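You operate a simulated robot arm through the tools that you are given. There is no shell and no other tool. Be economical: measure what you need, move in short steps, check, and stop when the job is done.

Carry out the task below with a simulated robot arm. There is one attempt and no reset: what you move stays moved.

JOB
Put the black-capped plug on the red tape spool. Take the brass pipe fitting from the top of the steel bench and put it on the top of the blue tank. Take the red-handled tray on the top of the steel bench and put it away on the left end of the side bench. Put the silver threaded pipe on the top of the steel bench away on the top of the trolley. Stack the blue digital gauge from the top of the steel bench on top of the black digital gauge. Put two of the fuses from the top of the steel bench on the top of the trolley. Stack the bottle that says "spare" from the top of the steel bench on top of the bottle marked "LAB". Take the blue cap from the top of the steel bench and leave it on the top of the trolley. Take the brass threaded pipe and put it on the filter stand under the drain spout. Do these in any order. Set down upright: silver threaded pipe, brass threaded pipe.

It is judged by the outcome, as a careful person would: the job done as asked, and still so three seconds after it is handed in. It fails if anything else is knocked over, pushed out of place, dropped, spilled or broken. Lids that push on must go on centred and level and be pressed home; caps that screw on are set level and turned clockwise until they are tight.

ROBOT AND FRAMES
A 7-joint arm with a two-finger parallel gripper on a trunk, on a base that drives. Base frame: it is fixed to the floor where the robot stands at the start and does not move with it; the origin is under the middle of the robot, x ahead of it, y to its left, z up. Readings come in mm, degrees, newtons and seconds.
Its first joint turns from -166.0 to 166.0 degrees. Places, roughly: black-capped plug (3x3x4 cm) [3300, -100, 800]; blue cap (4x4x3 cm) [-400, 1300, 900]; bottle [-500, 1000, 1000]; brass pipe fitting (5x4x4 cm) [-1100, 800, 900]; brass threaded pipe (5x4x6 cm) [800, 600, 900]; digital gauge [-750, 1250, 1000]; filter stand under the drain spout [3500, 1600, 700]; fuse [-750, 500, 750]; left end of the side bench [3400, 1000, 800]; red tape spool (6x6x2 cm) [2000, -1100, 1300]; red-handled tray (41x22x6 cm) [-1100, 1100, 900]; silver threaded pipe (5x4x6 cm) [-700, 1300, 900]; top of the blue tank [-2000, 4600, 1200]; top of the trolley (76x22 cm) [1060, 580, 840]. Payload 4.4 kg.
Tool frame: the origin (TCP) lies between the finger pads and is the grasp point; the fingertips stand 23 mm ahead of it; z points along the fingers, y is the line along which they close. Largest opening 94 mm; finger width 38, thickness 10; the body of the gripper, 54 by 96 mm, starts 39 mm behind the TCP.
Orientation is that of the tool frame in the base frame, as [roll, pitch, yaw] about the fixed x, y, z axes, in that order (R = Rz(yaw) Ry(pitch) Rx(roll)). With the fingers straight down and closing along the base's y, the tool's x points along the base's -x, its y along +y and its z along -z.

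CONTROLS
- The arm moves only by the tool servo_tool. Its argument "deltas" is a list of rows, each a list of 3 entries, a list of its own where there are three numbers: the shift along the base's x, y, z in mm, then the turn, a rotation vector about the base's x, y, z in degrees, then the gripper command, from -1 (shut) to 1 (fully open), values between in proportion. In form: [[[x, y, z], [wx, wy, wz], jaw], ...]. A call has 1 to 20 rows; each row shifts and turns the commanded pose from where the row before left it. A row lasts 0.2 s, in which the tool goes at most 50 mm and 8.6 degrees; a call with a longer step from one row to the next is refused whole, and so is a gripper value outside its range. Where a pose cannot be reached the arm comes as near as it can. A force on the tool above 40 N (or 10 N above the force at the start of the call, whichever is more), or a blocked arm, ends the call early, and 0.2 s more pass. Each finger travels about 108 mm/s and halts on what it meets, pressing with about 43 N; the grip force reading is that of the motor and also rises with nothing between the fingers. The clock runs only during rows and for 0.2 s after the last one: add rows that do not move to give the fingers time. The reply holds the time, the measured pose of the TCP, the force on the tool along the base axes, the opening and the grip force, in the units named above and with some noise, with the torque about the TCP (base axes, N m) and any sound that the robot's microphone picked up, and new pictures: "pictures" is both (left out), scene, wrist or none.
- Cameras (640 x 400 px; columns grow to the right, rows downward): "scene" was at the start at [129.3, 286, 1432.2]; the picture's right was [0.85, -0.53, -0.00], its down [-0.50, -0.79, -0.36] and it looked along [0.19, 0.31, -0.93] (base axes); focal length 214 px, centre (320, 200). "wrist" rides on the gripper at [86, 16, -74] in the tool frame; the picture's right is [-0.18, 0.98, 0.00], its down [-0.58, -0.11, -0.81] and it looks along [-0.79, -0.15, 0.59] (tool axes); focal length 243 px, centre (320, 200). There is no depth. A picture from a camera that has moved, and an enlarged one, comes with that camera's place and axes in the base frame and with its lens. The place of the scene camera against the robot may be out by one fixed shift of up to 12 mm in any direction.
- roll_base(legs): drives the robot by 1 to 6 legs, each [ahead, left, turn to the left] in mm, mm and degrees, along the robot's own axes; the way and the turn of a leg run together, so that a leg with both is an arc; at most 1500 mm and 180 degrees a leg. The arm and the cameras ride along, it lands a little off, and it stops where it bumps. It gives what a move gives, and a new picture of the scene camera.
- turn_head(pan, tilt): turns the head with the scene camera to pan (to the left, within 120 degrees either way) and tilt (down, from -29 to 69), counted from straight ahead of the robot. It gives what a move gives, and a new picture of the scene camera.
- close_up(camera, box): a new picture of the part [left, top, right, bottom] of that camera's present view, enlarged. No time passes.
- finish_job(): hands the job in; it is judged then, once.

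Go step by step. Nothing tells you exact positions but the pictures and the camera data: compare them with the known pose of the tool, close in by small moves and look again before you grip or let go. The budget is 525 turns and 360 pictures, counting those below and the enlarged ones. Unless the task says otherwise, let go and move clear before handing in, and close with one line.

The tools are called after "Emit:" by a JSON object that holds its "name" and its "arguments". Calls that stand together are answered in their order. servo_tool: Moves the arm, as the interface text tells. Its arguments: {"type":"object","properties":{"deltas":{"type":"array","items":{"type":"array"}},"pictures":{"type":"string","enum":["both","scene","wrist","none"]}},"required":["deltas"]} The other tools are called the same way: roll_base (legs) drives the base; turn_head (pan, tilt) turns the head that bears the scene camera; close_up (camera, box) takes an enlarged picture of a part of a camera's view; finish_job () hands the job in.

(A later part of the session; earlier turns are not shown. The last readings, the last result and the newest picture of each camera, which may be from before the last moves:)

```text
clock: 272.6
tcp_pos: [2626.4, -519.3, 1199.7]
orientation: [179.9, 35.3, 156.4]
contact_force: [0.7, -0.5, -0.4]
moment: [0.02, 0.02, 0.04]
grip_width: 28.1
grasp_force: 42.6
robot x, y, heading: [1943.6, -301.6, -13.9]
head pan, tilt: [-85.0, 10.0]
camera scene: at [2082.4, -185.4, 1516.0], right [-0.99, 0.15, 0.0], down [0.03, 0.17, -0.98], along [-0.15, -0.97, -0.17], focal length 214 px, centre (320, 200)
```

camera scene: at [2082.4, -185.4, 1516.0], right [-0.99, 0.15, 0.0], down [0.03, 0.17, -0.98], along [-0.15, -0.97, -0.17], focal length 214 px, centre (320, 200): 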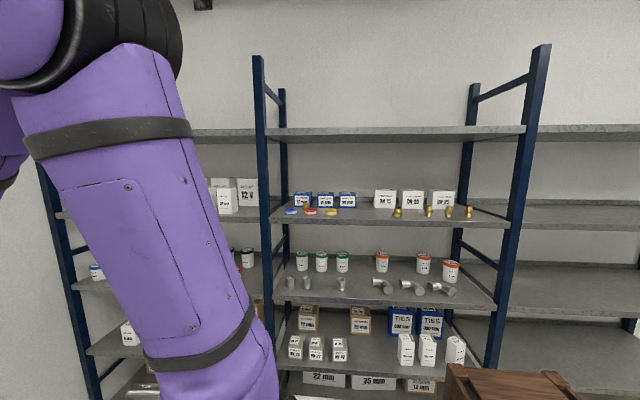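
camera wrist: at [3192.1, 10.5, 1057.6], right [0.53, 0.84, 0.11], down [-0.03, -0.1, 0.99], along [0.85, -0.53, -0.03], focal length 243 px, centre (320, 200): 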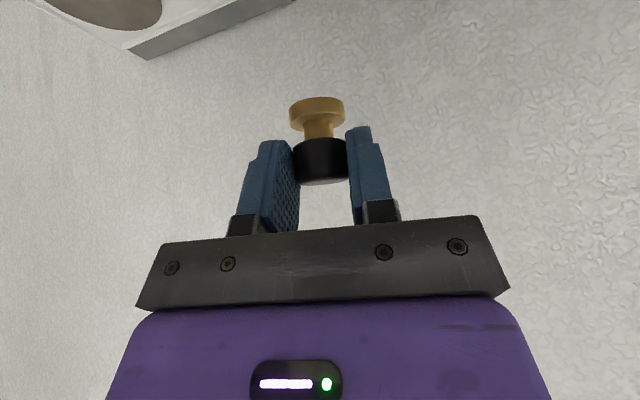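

The shelf above is at ~1600, the spool at about (1985,-1070,1315). I swing the arm to the shelf side, keeping the slant and rising.

Emit:
{"name": "servo_tool", "arguments": {"deltas": [[[-15.2, -45.1, 12], [0, 0, -5], -1], [[-19.4, -43.5, 12], [0, 0, -5], -1], [[-23.4, -41.5, 12], [0, 0, -5], -1], [[-27.2, -39.1, 12], [0, 0, -5], -1], [[-30.7, -36.4, 12], [0, 0, -5], -1], [[-34, -33.3, 12], [0, 0, -5], -1], [[-37, -30, 12], [0, 0, -5], -1], [[-39.6, -26.3, 12], [0, 0, -5], -1], [[-42, -22.5, 12], [0, 0, -5], -1], [[-43.9, -18.4, 12], [0, 0, -5], -1], [[-45.4, -14.2, 12], [0, 0, -5], -1], [[-46.6, -9.9, 12], [0, 0, -5], -1], [[-47.3, -5.5, 12], [0, 0, -5], -1], [[-47.6, -1, 12], [0, 0, -5], -1], [[-47.5, 3.5, 12], [0, 0, -5], -1], [[-46.9, 7.9, 12], [0, 0, -5], -1]], "pictures": "both"}}

```text
clock: 276.0
tcp_pos: [2033.9, -871.1, 1394.9]
orientation: [180.0, 35.3, 76.3]
contact_force: [0.6, 0.3, -0.6]
moment: [0.01, 0.0, -0.01]
grip_width: 28.1
grasp_force: 42.7
robot x, y, heading: [1944.6, -301.6, -13.9]
head pan, tilt: [-85.0, 10.0]
camera scene: at [2082.7, -185.2, 1516.0], right [-0.99, 0.15, 0.0], down [0.03, 0.17, -0.98], along [-0.15, -0.97, -0.17], focal length 214 px, centre (320, 200)
camera wrist: at [2075.6, -765.8, 1405.4], right [0.92, -0.38, 0.11], down [-0.11, 0.02, 0.99], along [-0.38, -0.93, -0.03], focal length 243 px, centre (320, 200)
```

scene: 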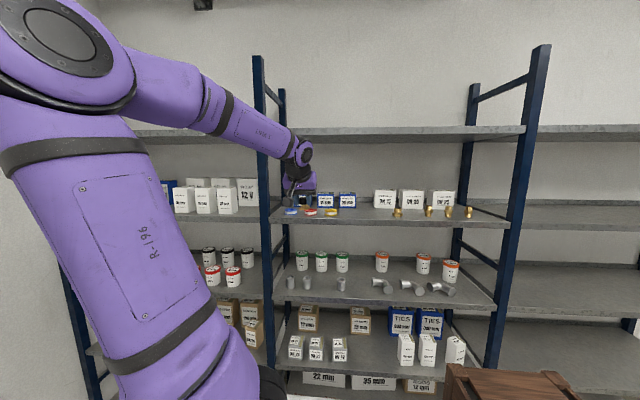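
wrist: 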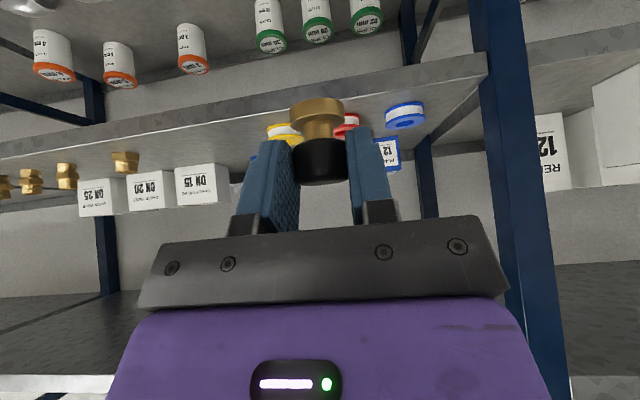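

Emit:
{"name": "close_up", "arguments": {"camera": "scene", "box": [270, 160, 370, 230]}}

Emit:
{"name": "close_up", "arguments": {"camera": "wrist", "box": [240, 80, 440, 200]}}

```text
5.71 times, centred on (320, 195) of scene
camera zoom: at [2082.7, -185.2, 1516.0], right [-0.99, 0.15, 0.0], down [0.03, 0.17, -0.98], along [-0.15, -0.97, -0.17], focal length 1226 px, centre (320, 229)
```

zoom: 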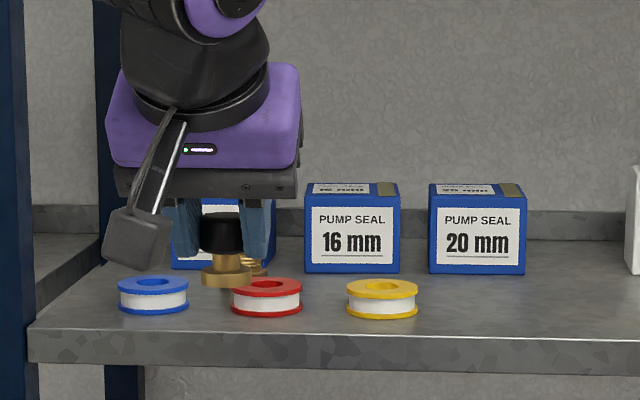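

```text
3.20 times, centred on (340, 140) of wrist
camera zoom: at [2075.6, -765.8, 1405.4], right [0.92, -0.38, 0.11], down [-0.11, 0.02, 0.99], along [-0.38, -0.93, -0.03], focal length 776 px, centre (256, 392)
```

zoom: 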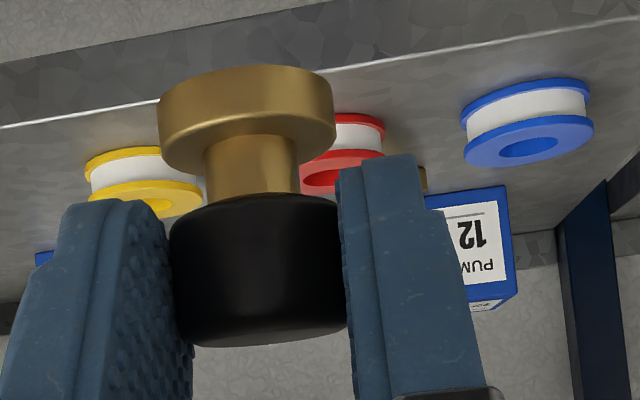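

Emit:
{"name": "servo_tool", "arguments": {"deltas": [[[-8, -35, -2], [0, 0, 0], -1], [[-8, -35, -2], [0, 0, 0], -1], [[-8, -35, -2], [0, 0, 0], -1], [[-4, -20, 0], [0, 0, 0], -1], [[0, 0, 0], [0, 0, 0], -1]], "pictures": "wrist"}}

Emit:
{"name": "close_up", "arguments": {"camera": "scene", "box": [270, 160, 370, 230]}}

```text
clock: 277.2
tcp_pos: [2004.8, -998.8, 1386.6]
orientation: [179.9, 35.3, 76.2]
contact_force: [-0.5, 0.4, 0.0]
moment: [-0.04, -0.04, 0.01]
grip_width: 28.0
grasp_force: 42.9
robot x, y, heading: [1946.7, -301.6, -13.9]
head pan, tilt: [-85.0, 10.0]
camera wrist: at [2045.8, -892.2, 1396.7], right [0.92, -0.38, 0.11], down [-0.11, 0.02, 0.99], along [-0.38, -0.93, -0.02], focal length 243 px, centre (320, 200)
```

wrist: 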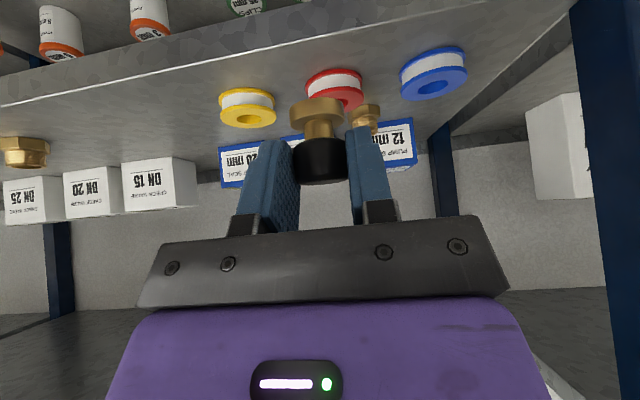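

```text
5.71 times, centred on (320, 195) of scene
camera zoom: at [2082.1, -185.2, 1516.0], right [-0.99, 0.15, 0.0], down [0.03, 0.17, -0.98], along [-0.15, -0.97, -0.17], focal length 1226 px, centre (320, 229)
```

zoom: 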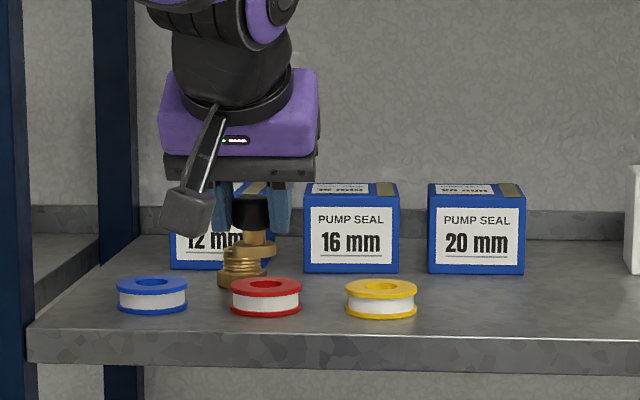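

The spool top refines to about (1986,-1093,1309). I move closer and re-check.

Emit:
{"name": "servo_tool", "arguments": {"deltas": [[[-6, -33, -5], [0, 0, 0], -1], [[-6, -33, -5], [0, 0, 0], -1], [[0, 0, 0], [0, 0, 0], -1]], "pictures": "wrist"}}

Emit:
{"name": "close_up", "arguments": {"camera": "wrist", "box": [220, 40, 440, 200]}}

Emit:
{"name": "close_up", "arguments": {"camera": "scene", "box": [270, 160, 370, 230]}}

```text
clock: 278.0
tcp_pos: [1992.3, -1066.4, 1375.8]
orientation: [179.9, 35.3, 76.3]
contact_force: [0.2, -0.4, -0.5]
moment: [-0.01, -0.03, 0.0]
grip_width: 27.9
grasp_force: 42.9
robot x, y, heading: [1943.5, -297.5, -13.7]
head pan, tilt: [-85.0, 10.0]
camera wrist: at [2034.1, -958.9, 1387.4], right [0.92, -0.38, 0.11], down [-0.11, 0.02, 0.99], along [-0.38, -0.93, -0.03], focal length 243 px, centre (320, 200)
```

wrist: 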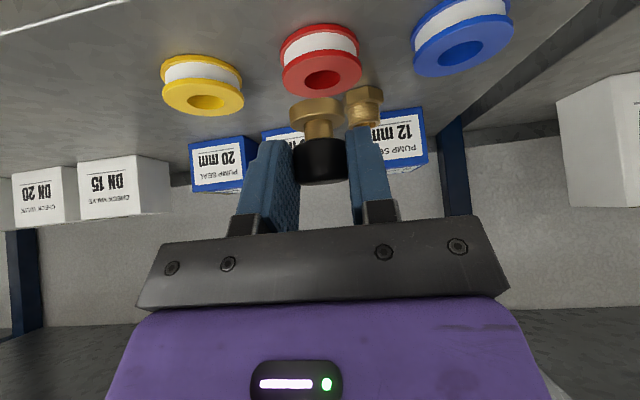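

```text
2.50 times, centred on (330, 120) of wrist
camera zoom: at [2034.1, -958.9, 1387.4], right [0.92, -0.38, 0.11], down [-0.11, 0.02, 0.99], along [-0.38, -0.93, -0.03], focal length 606 px, centre (295, 400)
```

zoom: 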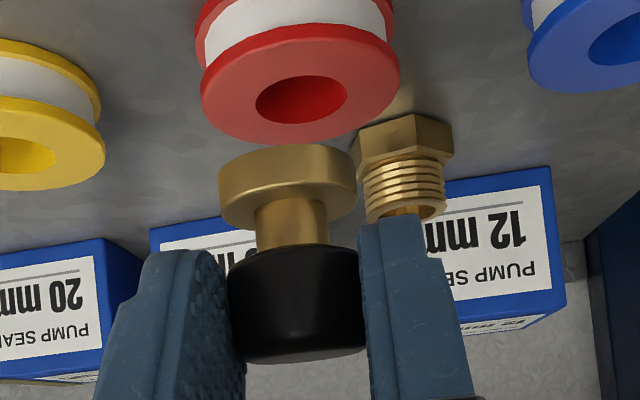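

```text
5.71 times, centred on (320, 195) of scene
camera zoom: at [2082.3, -185.3, 1516.0], right [-0.99, 0.15, 0.0], down [0.03, 0.17, -0.98], along [-0.15, -0.97, -0.17], focal length 1226 px, centre (320, 229)
```

zoom: 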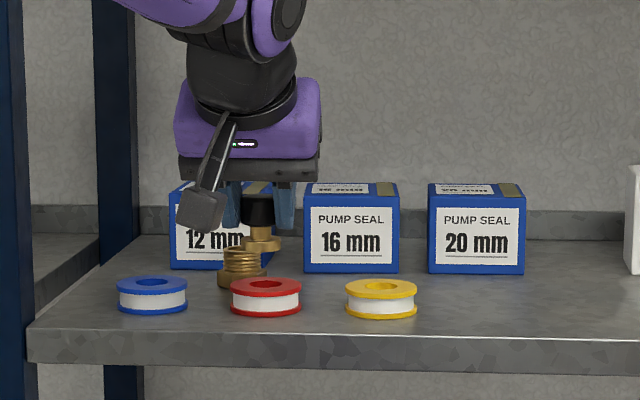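

Triangulating with two wrist views gives the red spool at (1978,-1126), top z≈1295. Move above it and look.

Emit:
{"name": "servo_tool", "arguments": {"deltas": [[[-7, -30, 0], [0, 0, 0], -1], [[-7, -30, 0], [0, 0, 0], -1], [[0, 0, -20], [0, 0, 0], -1], [[0, 0, -12], [0, 0, 0], -1], [[0, 0, 0], [0, 0, 0], -1]], "pictures": "wrist"}}

Emit:
{"name": "close_up", "arguments": {"camera": "wrist", "box": [220, 40, 440, 200]}}

Emit:
{"name": "close_up", "arguments": {"camera": "scene", "box": [270, 160, 370, 230]}}

```text
clock: 279.2
tcp_pos: [1977.0, -1126.8, 1343.6]
orientation: [179.9, 35.2, 76.3]
contact_force: [0.2, 0.5, -0.1]
moment: [0.03, 0.0, 0.0]
grip_width: 28.1
grasp_force: 43.2
robot x, y, heading: [1941.4, -303.0, -13.8]
head pan, tilt: [-85.0, 10.0]
camera wrist: at [2019.5, -1018.7, 1354.2], right [0.92, -0.38, 0.11], down [-0.11, 0.02, 0.99], along [-0.38, -0.93, -0.03], focal length 243 px, centre (320, 200)
```

wrist: 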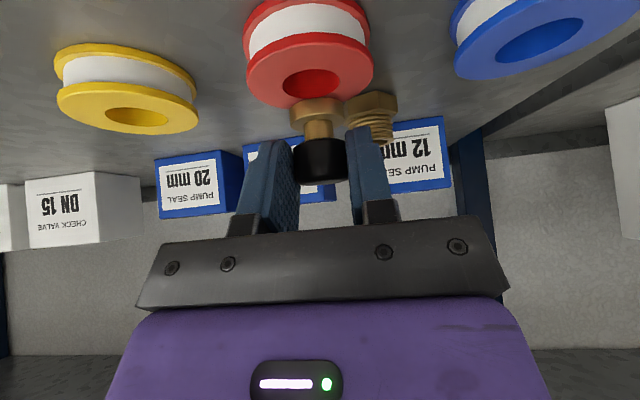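

```text
2.50 times, centred on (330, 120) of wrist
camera zoom: at [2019.5, -1018.7, 1354.2], right [0.92, -0.38, 0.11], down [-0.11, 0.02, 0.99], along [-0.38, -0.93, -0.03], focal length 606 px, centre (295, 400)
```

zoom: 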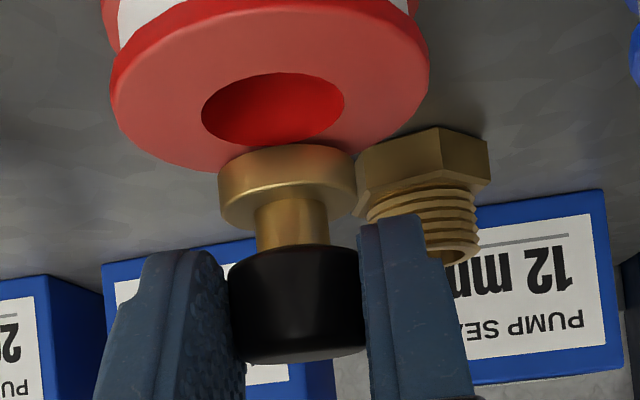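

```text
5.71 times, centred on (320, 195) of scene
camera zoom: at [2082.3, -185.5, 1516.0], right [-0.99, 0.15, 0.0], down [0.03, 0.17, -0.98], along [-0.15, -0.97, -0.17], focal length 1226 px, centre (320, 229)
```

zoom: 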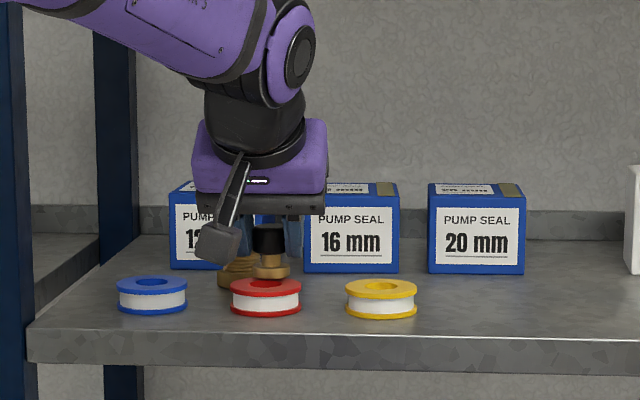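

Nearly above; I shift 6 mm toward me and lower gently until contact.

Emit:
{"name": "servo_tool", "arguments": {"deltas": [[[0, 6, 0], [0, 0, 0], -1], [[0, 0, -3], [0, 0, 0], -1], [[0, 0, -2], [0, 0, 0], -1], [[0, 0, 0], [0, 0, 0], -1]], "pictures": "wrist"}}

Emit:
{"name": "close_up", "arguments": {"camera": "wrist", "box": [220, 20, 440, 200]}}

Emit:
{"name": "close_up", "arguments": {"camera": "scene", "box": [290, 180, 340, 230]}}

```text
clock: 280.2
tcp_pos: [1979.2, -1118.9, 1340.3]
orientation: [179.9, 35.5, 76.2]
contact_force: [-0.6, -1.7, 18.8]
moment: [-0.28, 0.08, -0.01]
grip_width: 28.2
grasp_force: 42.3
robot x, y, heading: [1945.2, -300.2, -13.6]
head pan, tilt: [-85.0, 10.0]
camera wrist: at [2020.3, -1012.9, 1350.6], right [0.92, -0.38, 0.11], down [-0.11, 0.02, 0.99], along [-0.38, -0.93, -0.02], focal length 243 px, centre (320, 200)
```

wrist: 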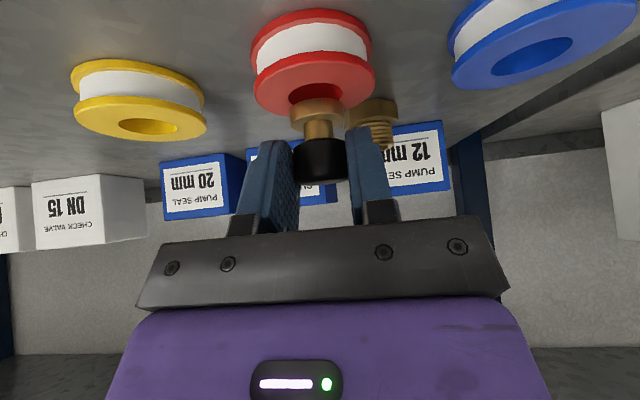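

```text
2.22 times, centred on (330, 110) of wrist
camera zoom: at [2020.3, -1012.9, 1350.6], right [0.92, -0.38, 0.11], down [-0.11, 0.02, 0.99], along [-0.38, -0.93, -0.02], focal length 539 px, centre (298, 400)
```

zoom: 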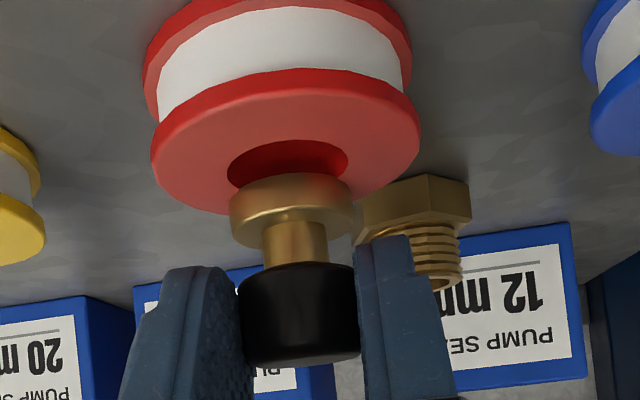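

```text
8.00 times, centred on (315, 205) of scene
camera zoom: at [2082.2, -184.8, 1516.0], right [-0.99, 0.15, 0.0], down [0.03, 0.17, -0.98], along [-0.15, -0.97, -0.17], focal length 1716 px, centre (360, 160)
```

zoom: 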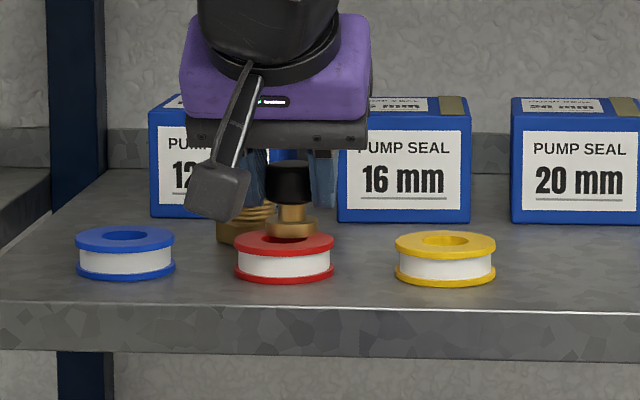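

The plug is ~20 mm too far back on the spool. Lift a bit, shift toward me, lower again.

Emit:
{"name": "servo_tool", "arguments": {"deltas": [[[0, 0, 8], [0, 0, 0], -1], [[6, 20, 0], [0, 0, 0], -1], [[0, 0, -3], [0, 0, 0], -1], [[0, 0, 0], [0, 0, 0], -1]], "pictures": "wrist"}}

Emit:
{"name": "close_up", "arguments": {"camera": "wrist", "box": [220, 20, 440, 200]}}

Emit:
{"name": "close_up", "arguments": {"camera": "scene", "box": [290, 180, 340, 230]}}

```text
clock: 281.2
tcp_pos: [1982.8, -1098.6, 1343.9]
orientation: [179.9, 35.3, 76.3]
contact_force: [-0.1, 0.4, -0.3]
moment: [0.02, 0.02, 0.0]
grip_width: 27.9
grasp_force: 42.8
robot x, y, heading: [1943.5, -302.3, -13.9]
head pan, tilt: [-85.0, 10.0]
camera wrist: at [2025.8, -992.5, 1354.6], right [0.92, -0.38, 0.11], down [-0.11, 0.02, 0.99], along [-0.38, -0.93, -0.03], focal length 243 px, centre (320, 200)
```

wrist: 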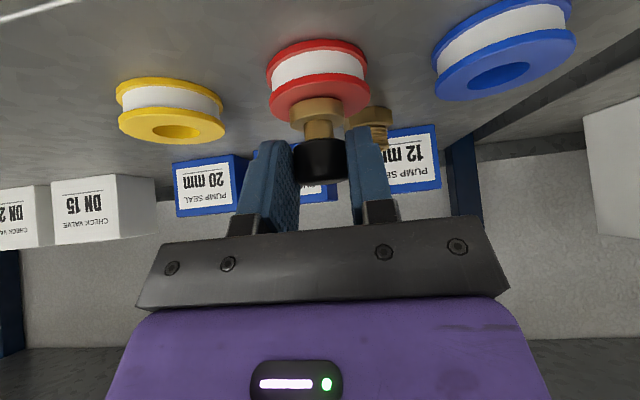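

```text
2.22 times, centred on (330, 110) of wrist
camera zoom: at [2025.8, -992.5, 1354.6], right [0.92, -0.38, 0.11], down [-0.11, 0.02, 0.99], along [-0.38, -0.93, -0.03], focal length 539 px, centre (298, 400)
```

zoom: 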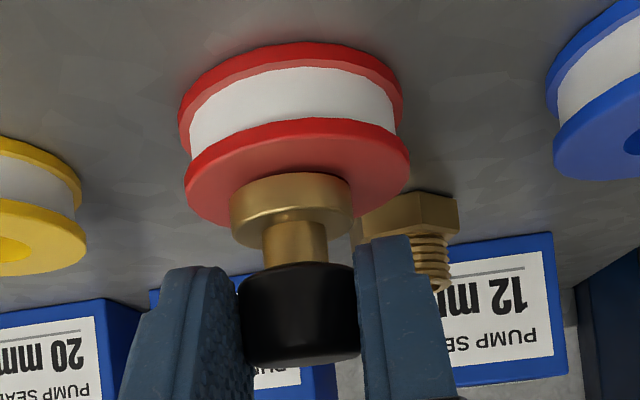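

```text
8.00 times, centred on (315, 205) of scene
camera zoom: at [2082.2, -185.5, 1516.0], right [-0.99, 0.15, 0.0], down [0.03, 0.17, -0.98], along [-0.15, -0.97, -0.17], focal length 1716 px, centre (360, 160)
```

zoom: 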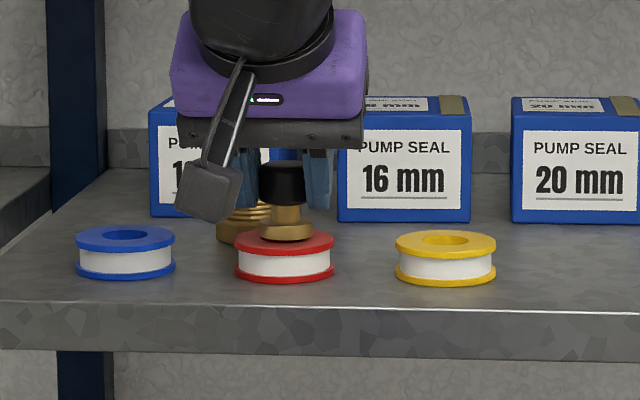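

Emit:
{"name": "servo_tool", "arguments": {"deltas": [[[1, 3, 0], [0, 0, 0], -1], [[0, 0, -3], [0, 0, 0], -1], [[0, 0, -2], [0, 0, 0], -1], [[0, 0, 0], [0, 0, 0], -1]], "pictures": "none"}}

Emit:
{"name": "close_up", "arguments": {"camera": "scene", "box": [290, 180, 340, 230]}}

Emit:
{"name": "close_up", "arguments": {"camera": "wrist", "box": [220, 20, 440, 200]}}

```text
clock: 282.2
tcp_pos: [1985.5, -1096.4, 1341.3]
orientation: [179.9, 35.4, 76.2]
contact_force: [-0.2, -1.3, 12.6]
moment: [-0.32, 0.09, 0.02]
grip_width: 28.1
grasp_force: 42.8
robot x, y, heading: [1944.8, -301.9, -13.7]
head pan, tilt: [-85.0, 10.0]
```

```text
8.00 times, centred on (315, 205) of scene
camera zoom: at [2082.2, -185.0, 1516.0], right [-0.99, 0.15, 0.0], down [0.03, 0.17, -0.98], along [-0.15, -0.97, -0.17], focal length 1716 px, centre (360, 160)
```

zoom: 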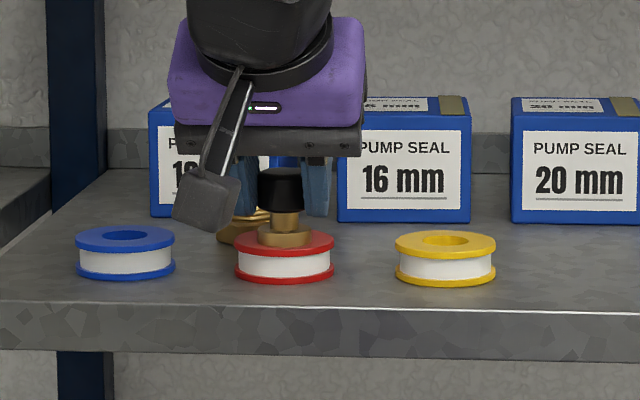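

```text
2.22 times, centred on (330, 110) of wrist
camera zoom: at [2027.1, -989.3, 1351.0], right [0.92, -0.38, 0.11], down [-0.11, 0.02, 0.99], along [-0.38, -0.93, -0.02], focal length 539 px, centre (298, 400)
```

zoom: 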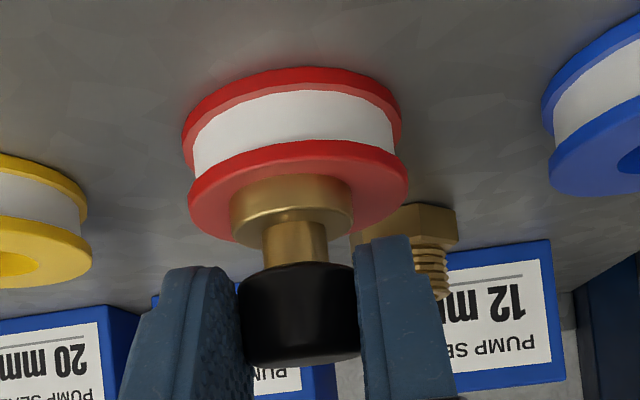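

Contact, well centred. Release and withdraw along the slant.

Emit:
{"name": "servo_tool", "arguments": {"deltas": [[[0, 0, 0.5], [0, 0, 0], -0.2], [[0, 0, 0], [0, 0, 0], -0.2], [[0, 0, 0], [0, 0, 0], -0.1], [[4, 17, 25], [0, 0, 0], -0.1], [[5, 22, 32], [0, 0, 0], -0.1], [[8, 35, 20], [0, 0, 0], -0.1], [[8, 40, 0], [0, 0, 0], -0.1], [[8, 40, 0], [0, 0, 0], -0.1]], "pictures": "wrist"}}

Emit:
{"name": "close_up", "arguments": {"camera": "scene", "box": [270, 170, 350, 230]}}

```text
clock: 284.0
tcp_pos: [2020.0, -941.9, 1416.9]
orientation: [-180.0, 35.2, 76.2]
contact_force: [-0.2, -0.7, -1.2]
moment: [0.01, 0.01, -0.01]
grip_width: 42.3
grasp_force: 0.1
robot x, y, heading: [1941.9, -300.9, -14.2]
head pan, tilt: [-85.0, 10.0]
camera wrist: at [2060.4, -835.8, 1426.7], right [0.92, -0.38, 0.11], down [-0.11, 0.02, 0.99], along [-0.38, -0.93, -0.03], focal length 243 px, centre (320, 200)
```

wrist: 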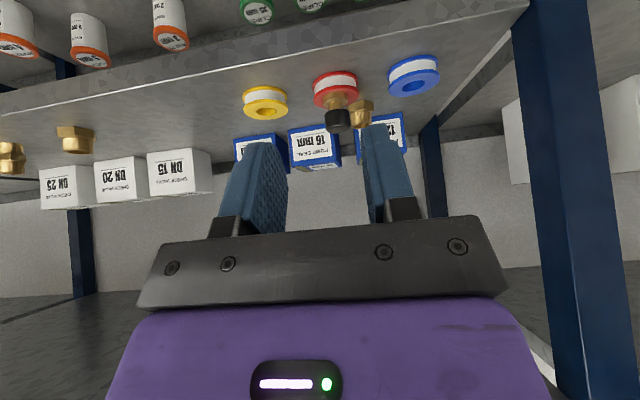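

```text
6.67 times, centred on (310, 200) of scene
camera zoom: at [2082.4, -186.3, 1516.1], right [-0.99, 0.15, 0.0], down [0.03, 0.17, -0.98], along [-0.15, -0.97, -0.17], focal length 1430 px, centre (387, 200)
```

zoom: 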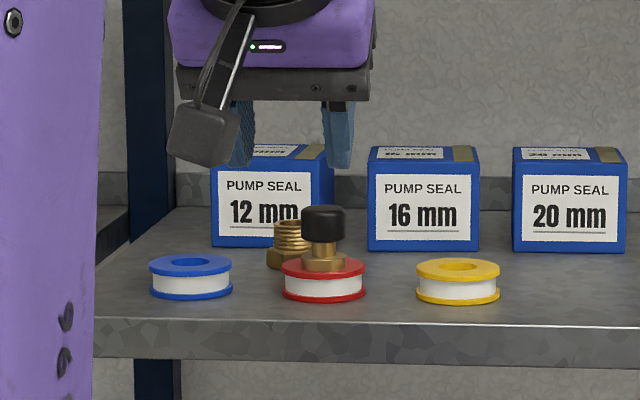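

Plug sits on the red spool. Now I fold the arm back to the front for driving to the steel bench.

Emit:
{"name": "servo_tool", "arguments": {"deltas": [[[4, 16, -25], [6.85, -1.67, 0], -0.1], [[4, 16, -25], [6.85, -1.67, 0], -0.1], [[4, 16, -25], [6.85, -1.67, 0], -0.1], [[4, 16, -25], [6.85, -1.67, 0], -0.1], [[4, 16, -25], [6.85, -1.67, 0], -0.1], [[45.7, -7.2, -10], [0, 0, 5.4], 0], [[46.2, -2.9, -10], [0, 0, 5.4], 0], [[46.3, 1.5, -10], [0, 0, 5.4], 0], [[45.9, 5.8, -10], [0, 0, 5.4], 0], [[45.2, 10.1, -10], [0, 0, 5.4], 0], [[44, 14.3, -10], [0, 0, 5.4], 0], [[42.5, 18.4, -10], [0, 0, 5.4], 0], [[40.6, 22.3, -10], [0, 0, 5.4], 0], [[38.3, 26, -10], [0, 0, 5.4], 0], [[35.7, 29.5, -10], [0, 0, 5.4], 0], [[32.7, 32.7, -10], [0, 0, 5.4], 0], [[29.5, 35.7, -10], [0, 0, 5.4], 0]], "pictures": "none"}}

Emit:
{"name": "roll_base", "arguments": {"legs": [[-900, -60, 0], [-750, -120, 0]]}}

```text
clock: 287.6
tcp_pos: [2530.9, -676.1, 1170.5]
orientation: [179.9, 0.1, 141.2]
contact_force: [-0.6, -0.3, 0.4]
moment: [0.01, -0.02, -0.01]
grip_width: 46.9
grasp_force: 0.0
robot x, y, heading: [1945.1, -303.5, -14.2]
head pan, tilt: [-85.0, 10.0]
```

```text
clock: 295.9
tcp_pos: [921.2, -464.2, 1169.8]
orientation: [-179.9, 0.0, 142.1]
contact_force: [-0.2, -0.9, -0.4]
moment: [0.05, 0.02, -0.01]
grip_width: 47.0
grasp_force: 0.0
robot x, y, heading: [326.9, -101.5, -12.7]
head pan, tilt: [-85.0, 10.0]
camera scene: at [464.6, 19.3, 1516.0], right [-0.99, 0.14, 0.0], down [0.02, 0.17, -0.98], along [-0.14, -0.98, -0.17], focal length 214 px, centre (320, 200)
```

scene: 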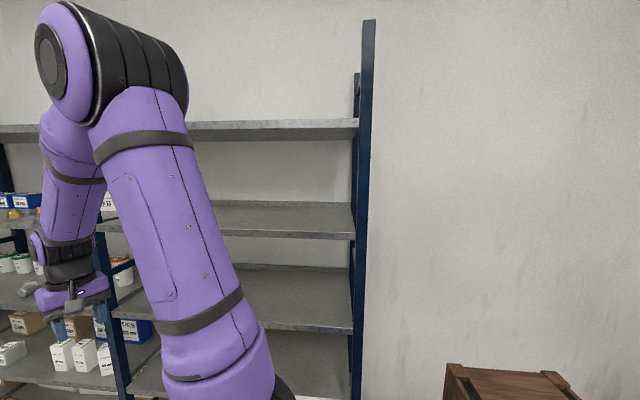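

Emit:
{"name": "roll_base", "arguments": {"legs": [[0, 0, 179], [-200, -950, 0]]}}

Emit:
{"name": "turn_head", "arguments": {"pan": 0, "tilt": 45}}

```text
clock: 305.9
tcp_pos: [-16.3, 687.0, 1170.5]
orientation: [179.9, 0.1, -43.4]
contact_force: [-0.1, -0.2, 0.2]
moment: [0.03, 0.02, -0.02]
grip_width: 46.8
grasp_force: 0.0
robot x, y, heading: [540.4, 271.6, 162.0]
head pan, tilt: [-85.0, 10.0]
stopped in leg 2: the robot was blocked; the commanded pose is now the measured one
camera scene: at [394.0, 171.0, 1516.0], right [0.97, -0.22, 0.0], down [-0.04, -0.17, -0.98], along [0.22, 0.96, -0.17], focal length 214 px, centre (320, 200)
```

scene: 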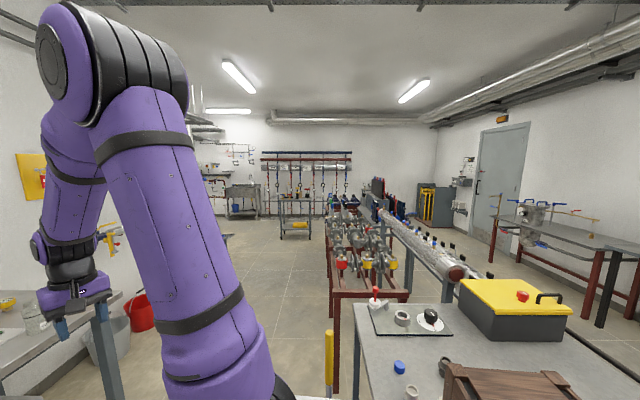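

```text
clock: 307.5
tcp_pos: [-16.7, 687.1, 1169.7]
orientation: [180.0, 0.2, -43.3]
contact_force: [-0.8, -0.7, 0.6]
moment: [0.01, 0.02, -0.02]
grip_width: 47.1
grasp_force: 0.0
robot x, y, heading: [542.0, 267.1, 162.3]
head pan, tilt: [0.0, 45.0]
camera scene: at [295.8, 105.5, 1461.1], right [0.31, 0.95, 0.0], down [0.67, -0.22, -0.71], along [-0.67, 0.22, -0.71], focal length 214 px, centre (320, 200)
```

scene: 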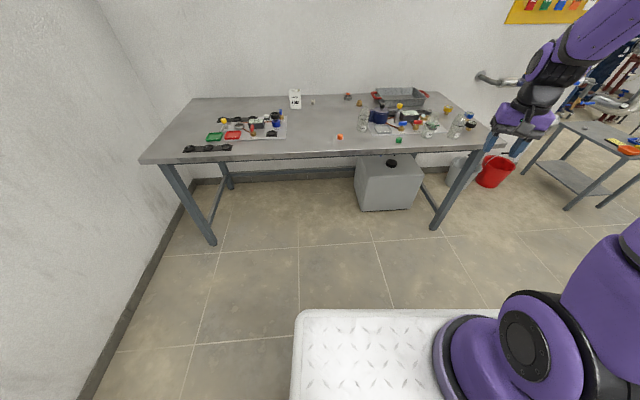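

I bumped something behind (likely the trolley's corner). I pull ahead gently and check the trolley.

Emit:
{"name": "roll_base", "arguments": {"legs": [[250, 0, 0]]}}

Emit:
{"name": "turn_head", "arguments": {"pan": -115, "tilt": 40}}

Emit:
{"name": "close_up", "arguments": {"camera": "scene", "box": [240, 120, 560, 330]}}

```text
clock: 309.3
tcp_pos: [-250.9, 764.0, 1169.4]
orientation: [-179.9, 0.1, -43.4]
contact_force: [-0.7, 0.2, -0.3]
moment: [0.01, 0.05, -0.02]
grip_width: 47.0
grasp_force: 0.0
robot x, y, heading: [308.7, 341.7, 162.1]
head pan, tilt: [0.0, 45.0]
camera scene: at [60.3, 181.8, 1461.1], right [0.31, 0.95, 0.0], down [0.67, -0.22, -0.71], along [-0.67, 0.22, -0.71], focal length 214 px, centre (320, 200)
```

scene: 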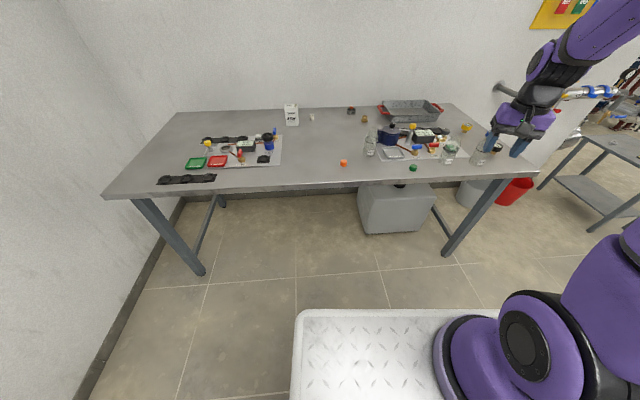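

```text
clock: 311.2
tcp_pos: [-250.8, 764.0, 1170.1]
orientation: [180.0, 0.1, -43.4]
contact_force: [-0.5, 0.5, 0.1]
moment: [0.06, 0.0, 0.0]
grip_width: 47.2
grasp_force: 0.1
robot x, y, heading: [308.1, 342.1, 162.1]
head pan, tilt: [-115.0, 40.0]
camera scene: at [195.7, 218.8, 1468.3], right [0.73, -0.68, 0.0], down [-0.44, -0.47, -0.77], along [0.52, 0.56, -0.64], focal length 214 px, centre (320, 200)
```

scene: 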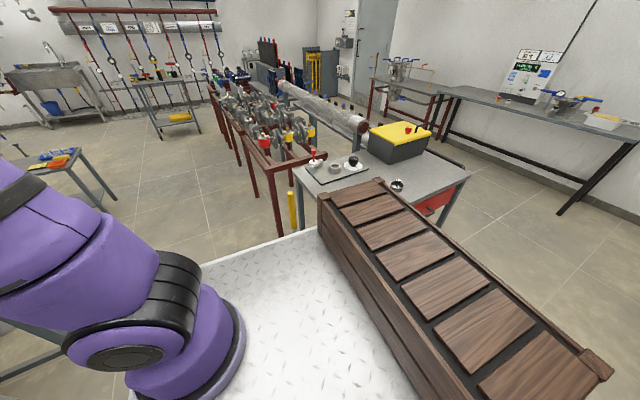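

```text
1.90 times, centred on (400, 225) of scene
camera zoom: at [195.7, 218.8, 1468.3], right [0.73, -0.68, 0.0], down [-0.44, -0.47, -0.77], along [0.52, 0.56, -0.64], focal length 408 px, centre (168, 152)
```

zoom: 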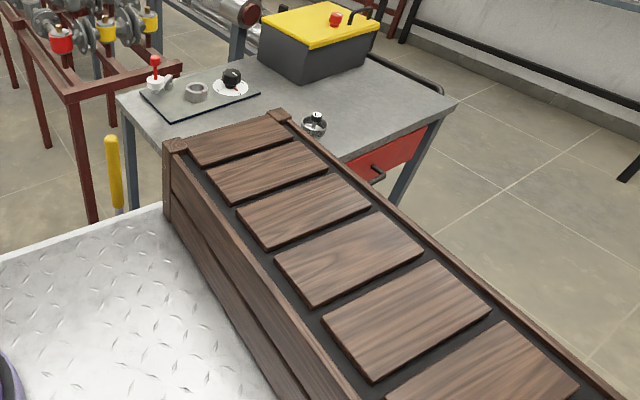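

Emit:
{"name": "roll_base", "arguments": {"legs": [[0, 0, 4], [370, 0, 0], [0, -690, 0]]}}

Emit:
{"name": "turn_head", "arguments": {"pan": -110, "tilt": 45}}

```text
clock: 317.4
tcp_pos: [-472.0, 1474.0, 1169.2]
orientation: [180.0, 0.1, -39.1]
contact_force: [-0.3, 0.0, 0.5]
moment: [-0.01, 0.02, -0.03]
grip_width: 47.0
grasp_force: 0.1
robot x, y, heading: [113.2, 1095.9, 166.5]
head pan, tilt: [-115.0, 40.0]
camera scene: at [14.4, 963.7, 1468.3], right [0.78, -0.63, 0.0], down [-0.4, -0.5, -0.77], along [0.48, 0.6, -0.64], focal length 214 px, centre (320, 200)
```

scene: 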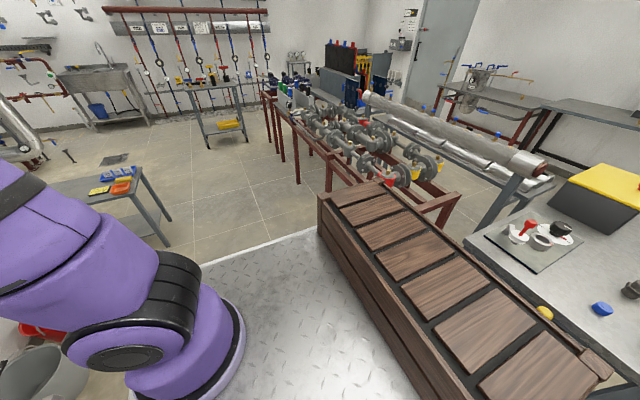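

```text
clock: 318.1
tcp_pos: [-471.8, 1473.2, 1168.4]
orientation: [180.0, 0.1, -39.0]
contact_force: [-0.3, 0.4, 0.1]
moment: [-0.03, 0.01, -0.03]
grip_width: 47.0
grasp_force: 0.1
robot x, y, heading: [113.6, 1095.9, 166.2]
head pan, tilt: [-110.0, 45.0]
camera scene: at [6.4, 964.9, 1461.1], right [0.83, -0.56, 0.0], down [-0.39, -0.59, -0.71], along [0.39, 0.59, -0.71], focal length 214 px, centre (320, 200)
```

scene: 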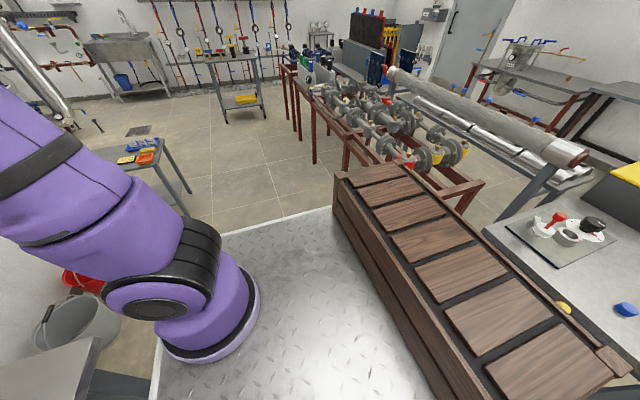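

The trolley has not moved (cap still at its place). Now the gauges: I lower toward them for a look.

Emit:
{"name": "servo_tool", "arguments": {"deltas": [[[10, -40, -20], [0, 0, 2], 0.5], [[10, -40, -25], [0, 0, 2], 0.5], [[10, -40, -25], [0, 0, 2], 0.5], [[10, -30, -30], [0, 0, 2], 0.5], [[0, 0, -40], [0, 0, 0], 0.5], [[0, 0, 0], [0, 0, 0], 0.5]], "pictures": "wrist"}}

Emit:
{"name": "close_up", "arguments": {"camera": "wrist", "box": [160, 0, 480, 230]}}

```text
clock: 319.5
tcp_pos: [-433.5, 1324.1, 1026.4]
orientation: [179.9, 0.1, -31.1]
contact_force: [1.0, -0.2, 0.0]
moment: [-0.02, 0.0, 0.01]
grip_width: 70.2
grasp_force: 0.0
robot x, y, heading: [113.8, 1098.7, 166.2]
head pan, tilt: [-110.0, 45.0]
camera wrist: at [-368.1, 1264.2, 1100.6], right [-0.67, -0.75, 0.0], down [-0.44, 0.39, 0.81], along [-0.6, 0.54, -0.59], focal length 243 px, centre (320, 200)
```

wrist: 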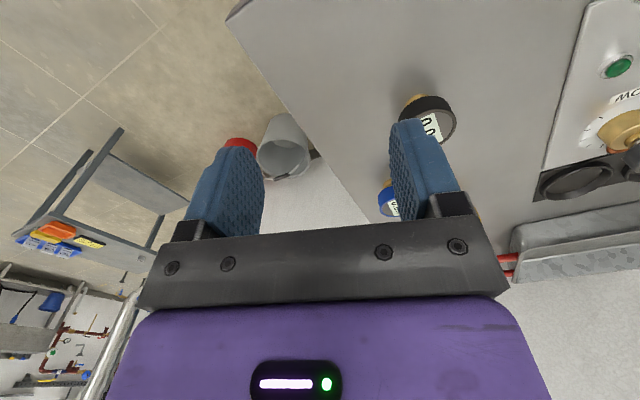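

```text
1.74 times, centred on (320, 115) of wrist
camera zoom: at [-368.1, 1264.2, 1100.6], right [-0.67, -0.75, 0.0], down [-0.44, 0.39, 0.81], along [-0.6, 0.54, -0.59], focal length 422 px, centre (320, 348)
```

zoom: 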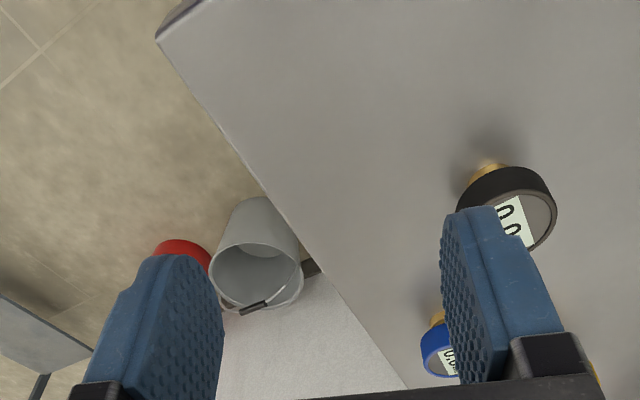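

Emit:
{"name": "roll_base", "arguments": {"legs": [[-85, 0, 0]]}}

Emit:
{"name": "servo_tool", "arguments": {"deltas": [[[-45, 12, 0], [0, 0, 0], 0.5], [[-45, 12, 0], [0, 0, 0], 0.5], [[-30, 10, 0], [0, 0, 0], 0.5], [[0, 0, 0], [0, 0, 0], 0.5]], "pictures": "wrist"}}

Emit:
{"name": "close_up", "arguments": {"camera": "wrist", "box": [240, 60, 460, 220]}}

```text
clock: 320.6
tcp_pos: [-349.0, 1302.8, 1027.1]
orientation: [-180.0, 0.1, -31.0]
contact_force: [-0.4, -0.3, 0.0]
moment: [0.0, -0.02, -0.01]
grip_width: 70.3
grasp_force: 0.0
robot x, y, heading: [200.0, 1077.5, 166.2]
head pan, tilt: [-110.0, 45.0]
camera scene: at [90.4, 944.4, 1461.1], right [0.83, -0.55, 0.0], down [-0.39, -0.59, -0.71], along [0.39, 0.59, -0.71], focal length 214 px, centre (320, 200)
```

scene: 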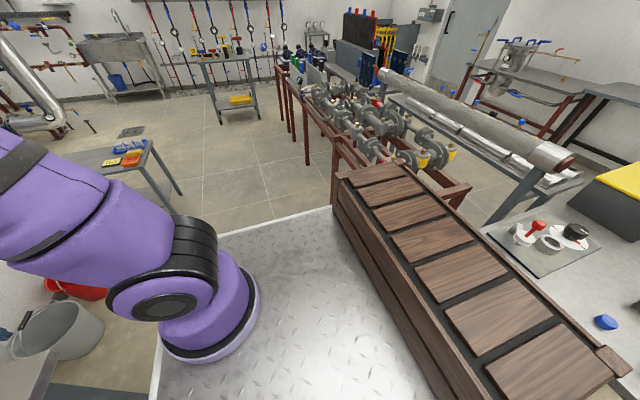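

```text
clock: 321.6
tcp_pos: [-467.3, 1337.0, 1026.2]
orientation: [-180.0, 0.1, -31.1]
contact_force: [0.2, -0.1, 0.0]
moment: [0.0, 0.02, -0.01]
grip_width: 70.4
grasp_force: 0.0
robot x, y, heading: [201.6, 1077.8, 166.4]
head pan, tilt: [-110.0, 45.0]
camera wrist: at [-402.6, 1277.8, 1100.6], right [-0.67, -0.75, 0.0], down [-0.44, 0.39, 0.81], along [-0.6, 0.54, -0.59], focal length 243 px, centre (320, 200)
```

wrist: 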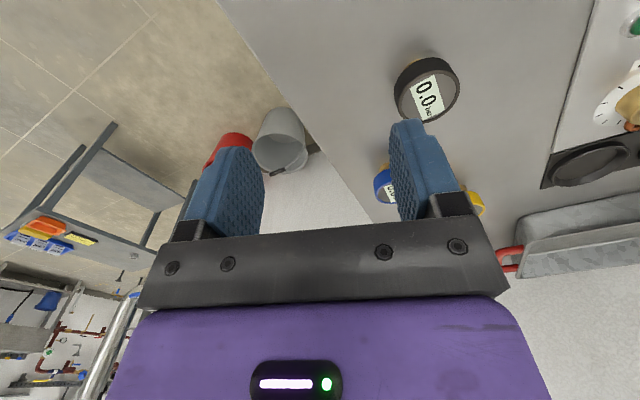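

```text
2.50 times, centred on (350, 140) of wrist
camera zoom: at [-402.6, 1277.8, 1100.6], right [-0.67, -0.75, 0.0], down [-0.44, 0.39, 0.81], along [-0.6, 0.54, -0.59], focal length 606 px, centre (245, 350)
```

zoom: 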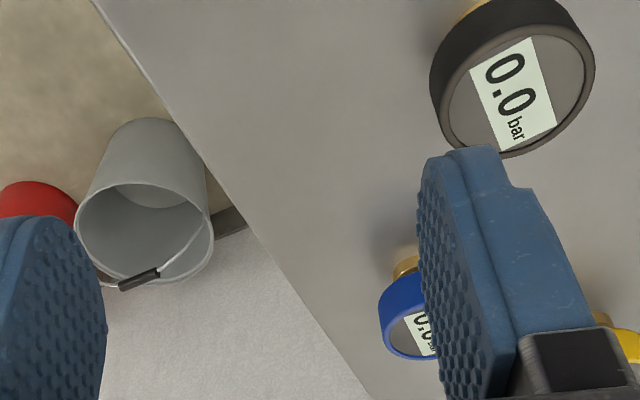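

Emit:
{"name": "servo_tool", "arguments": {"deltas": [[[-45, 10, -10], [0, 0, 0], 0.7], [[-45, 10, -10], [0, 0, 0], 0.7], [[-35, 10, -10], [0, 0, 0], 0.7], [[0, 0, 0], [0, 0, 0], 0.7]], "pictures": "wrist"}}

Emit:
{"name": "close_up", "arguments": {"camera": "wrist", "box": [240, 40, 460, 220]}}

```text
clock: 322.6
tcp_pos: [-592.3, 1365.0, 995.5]
orientation: [-180.0, 0.0, -31.1]
contact_force: [0.0, 0.2, 0.2]
moment: [0.0, 0.03, -0.02]
grip_width: 80.0
grasp_force: 0.0
robot x, y, heading: [199.1, 1078.9, 166.3]
head pan, tilt: [-110.0, 45.0]
camera wrist: at [-528.3, 1307.7, 1070.8], right [-0.67, -0.75, 0.0], down [-0.44, 0.39, 0.81], along [-0.6, 0.54, -0.59], focal length 243 px, centre (320, 200)
```

wrist: 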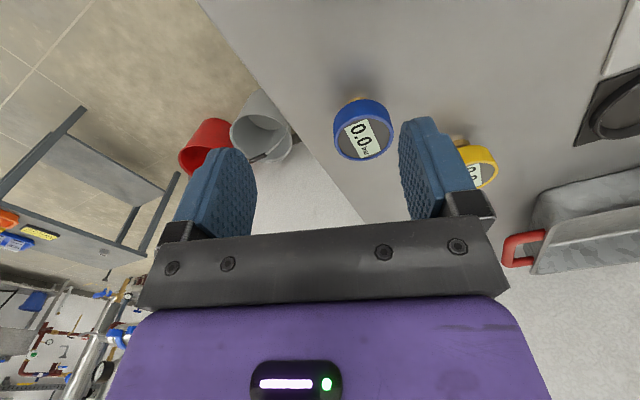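

```text
2.22 times, centred on (350, 130) of wrist
camera zoom: at [-528.3, 1307.7, 1070.8], right [-0.67, -0.75, 0.0], down [-0.44, 0.39, 0.81], along [-0.6, 0.54, -0.59], focal length 539 px, centre (253, 356)
```

zoom: 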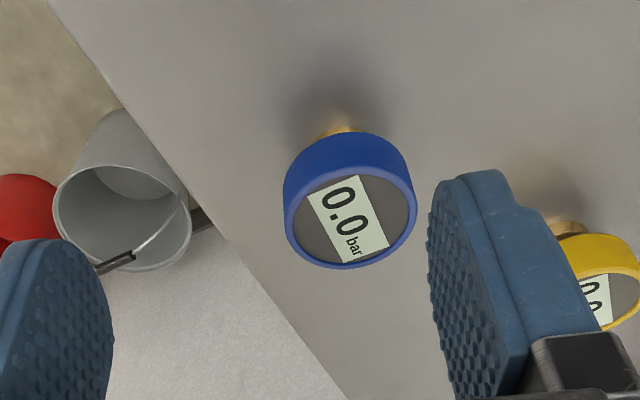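

Emit:
{"name": "servo_tool", "arguments": {"deltas": [[[-30, 2, -10], [0, 0, 0], 0.7], [[-30, 2, -20], [0, 0, 0], 0.7], [[0, 0, -25], [0, 0, 0], 0.7], [[0, 0, 0], [0, 0, 0], 0.7]], "pictures": "wrist"}}

```text
clock: 323.6
tcp_pos: [-654.7, 1368.6, 942.3]
orientation: [-179.9, 0.1, -31.1]
contact_force: [0.1, -0.1, 0.0]
moment: [0.0, 0.03, 0.0]
grip_width: 79.7
grasp_force: 0.1
robot x, y, heading: [201.4, 1073.8, 165.9]
head pan, tilt: [-110.0, 45.0]
camera wrist: at [-589.2, 1310.3, 1017.0], right [-0.67, -0.75, 0.0], down [-0.44, 0.39, 0.81], along [-0.6, 0.54, -0.59], focal length 243 px, centre (320, 200)
```

wrist: 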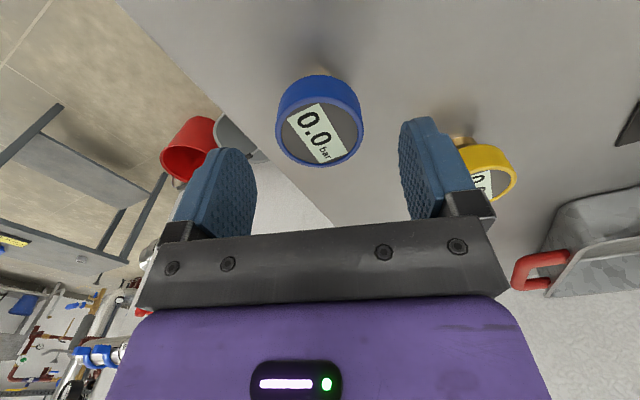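

Emit:
{"name": "servo_tool", "arguments": {"deltas": [[[-4, 3, -25], [0, 0, 0], 0.7], [[0, 0, -28], [0, 0, 0], 0.7], [[0, 0, 0], [0, 0, 0], 0.7]], "pictures": "wrist"}}

Emit:
{"name": "close_up", "arguments": {"camera": "wrist", "box": [220, 90, 440, 230]}}

```text
clock: 324.4
tcp_pos: [-658.0, 1371.5, 890.0]
orientation: [179.9, 0.0, -31.1]
contact_force: [0.4, 0.0, -0.6]
moment: [0.0, 0.04, -0.02]
grip_width: 79.8
grasp_force: 0.1
robot x, y, heading: [199.7, 1076.0, 166.1]
head pan, tilt: [-110.0, 45.0]
camera wrist: at [-593.2, 1313.4, 962.5], right [-0.66, -0.75, 0.0], down [-0.44, 0.39, 0.81], along [-0.6, 0.54, -0.59], focal length 243 px, centre (320, 200)
```

wrist: 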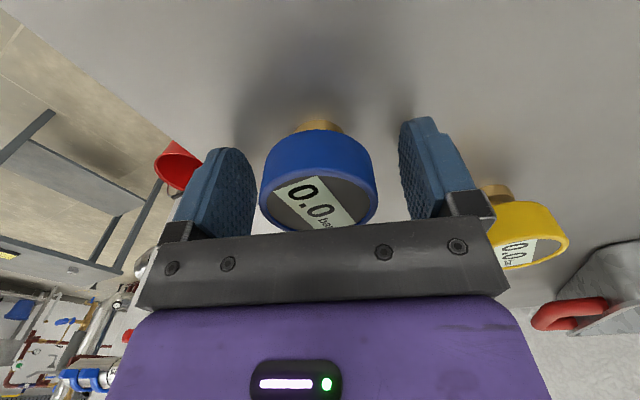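

```text
2.86 times, centred on (330, 160) of wrist
camera zoom: at [-593.2, 1313.4, 962.5], right [-0.66, -0.75, 0.0], down [-0.44, 0.39, 0.81], along [-0.6, 0.54, -0.59], focal length 693 px, centre (291, 314)
```

zoom: 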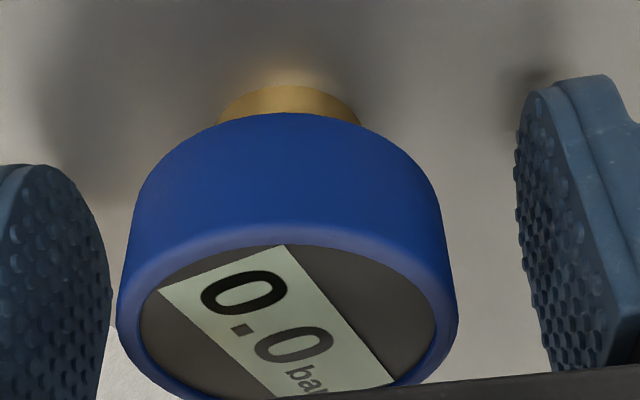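

Emit:
{"name": "servo_tool", "arguments": {"deltas": [[[0, 0, -3], [0, 0, 0], 0.7], [[0, 0, 0], [0, 0, 0], -1], [[0, 0, 0], [0, 0, 0], -1], [[0, 0, 0], [0, 0, 0], -1]], "pictures": "wrist"}}

```text
clock: 325.4
tcp_pos: [-659.0, 1371.6, 884.5]
orientation: [180.0, 0.1, -31.1]
contact_force: [0.3, -0.1, -0.8]
moment: [-0.01, -0.01, 0.01]
grip_width: 51.0
grasp_force: 42.6
robot x, y, heading: [200.7, 1076.8, 166.1]
head pan, tilt: [-110.0, 45.0]
camera wrist: at [-593.3, 1313.7, 959.5], right [-0.67, -0.75, 0.0], down [-0.44, 0.39, 0.81], along [-0.6, 0.54, -0.59], focal length 243 px, centre (320, 200)
```

wrist: 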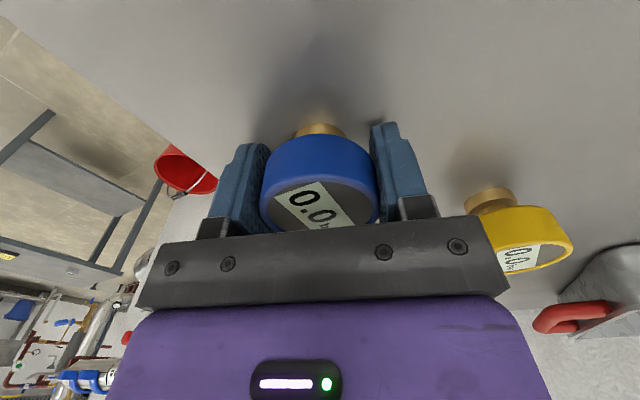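

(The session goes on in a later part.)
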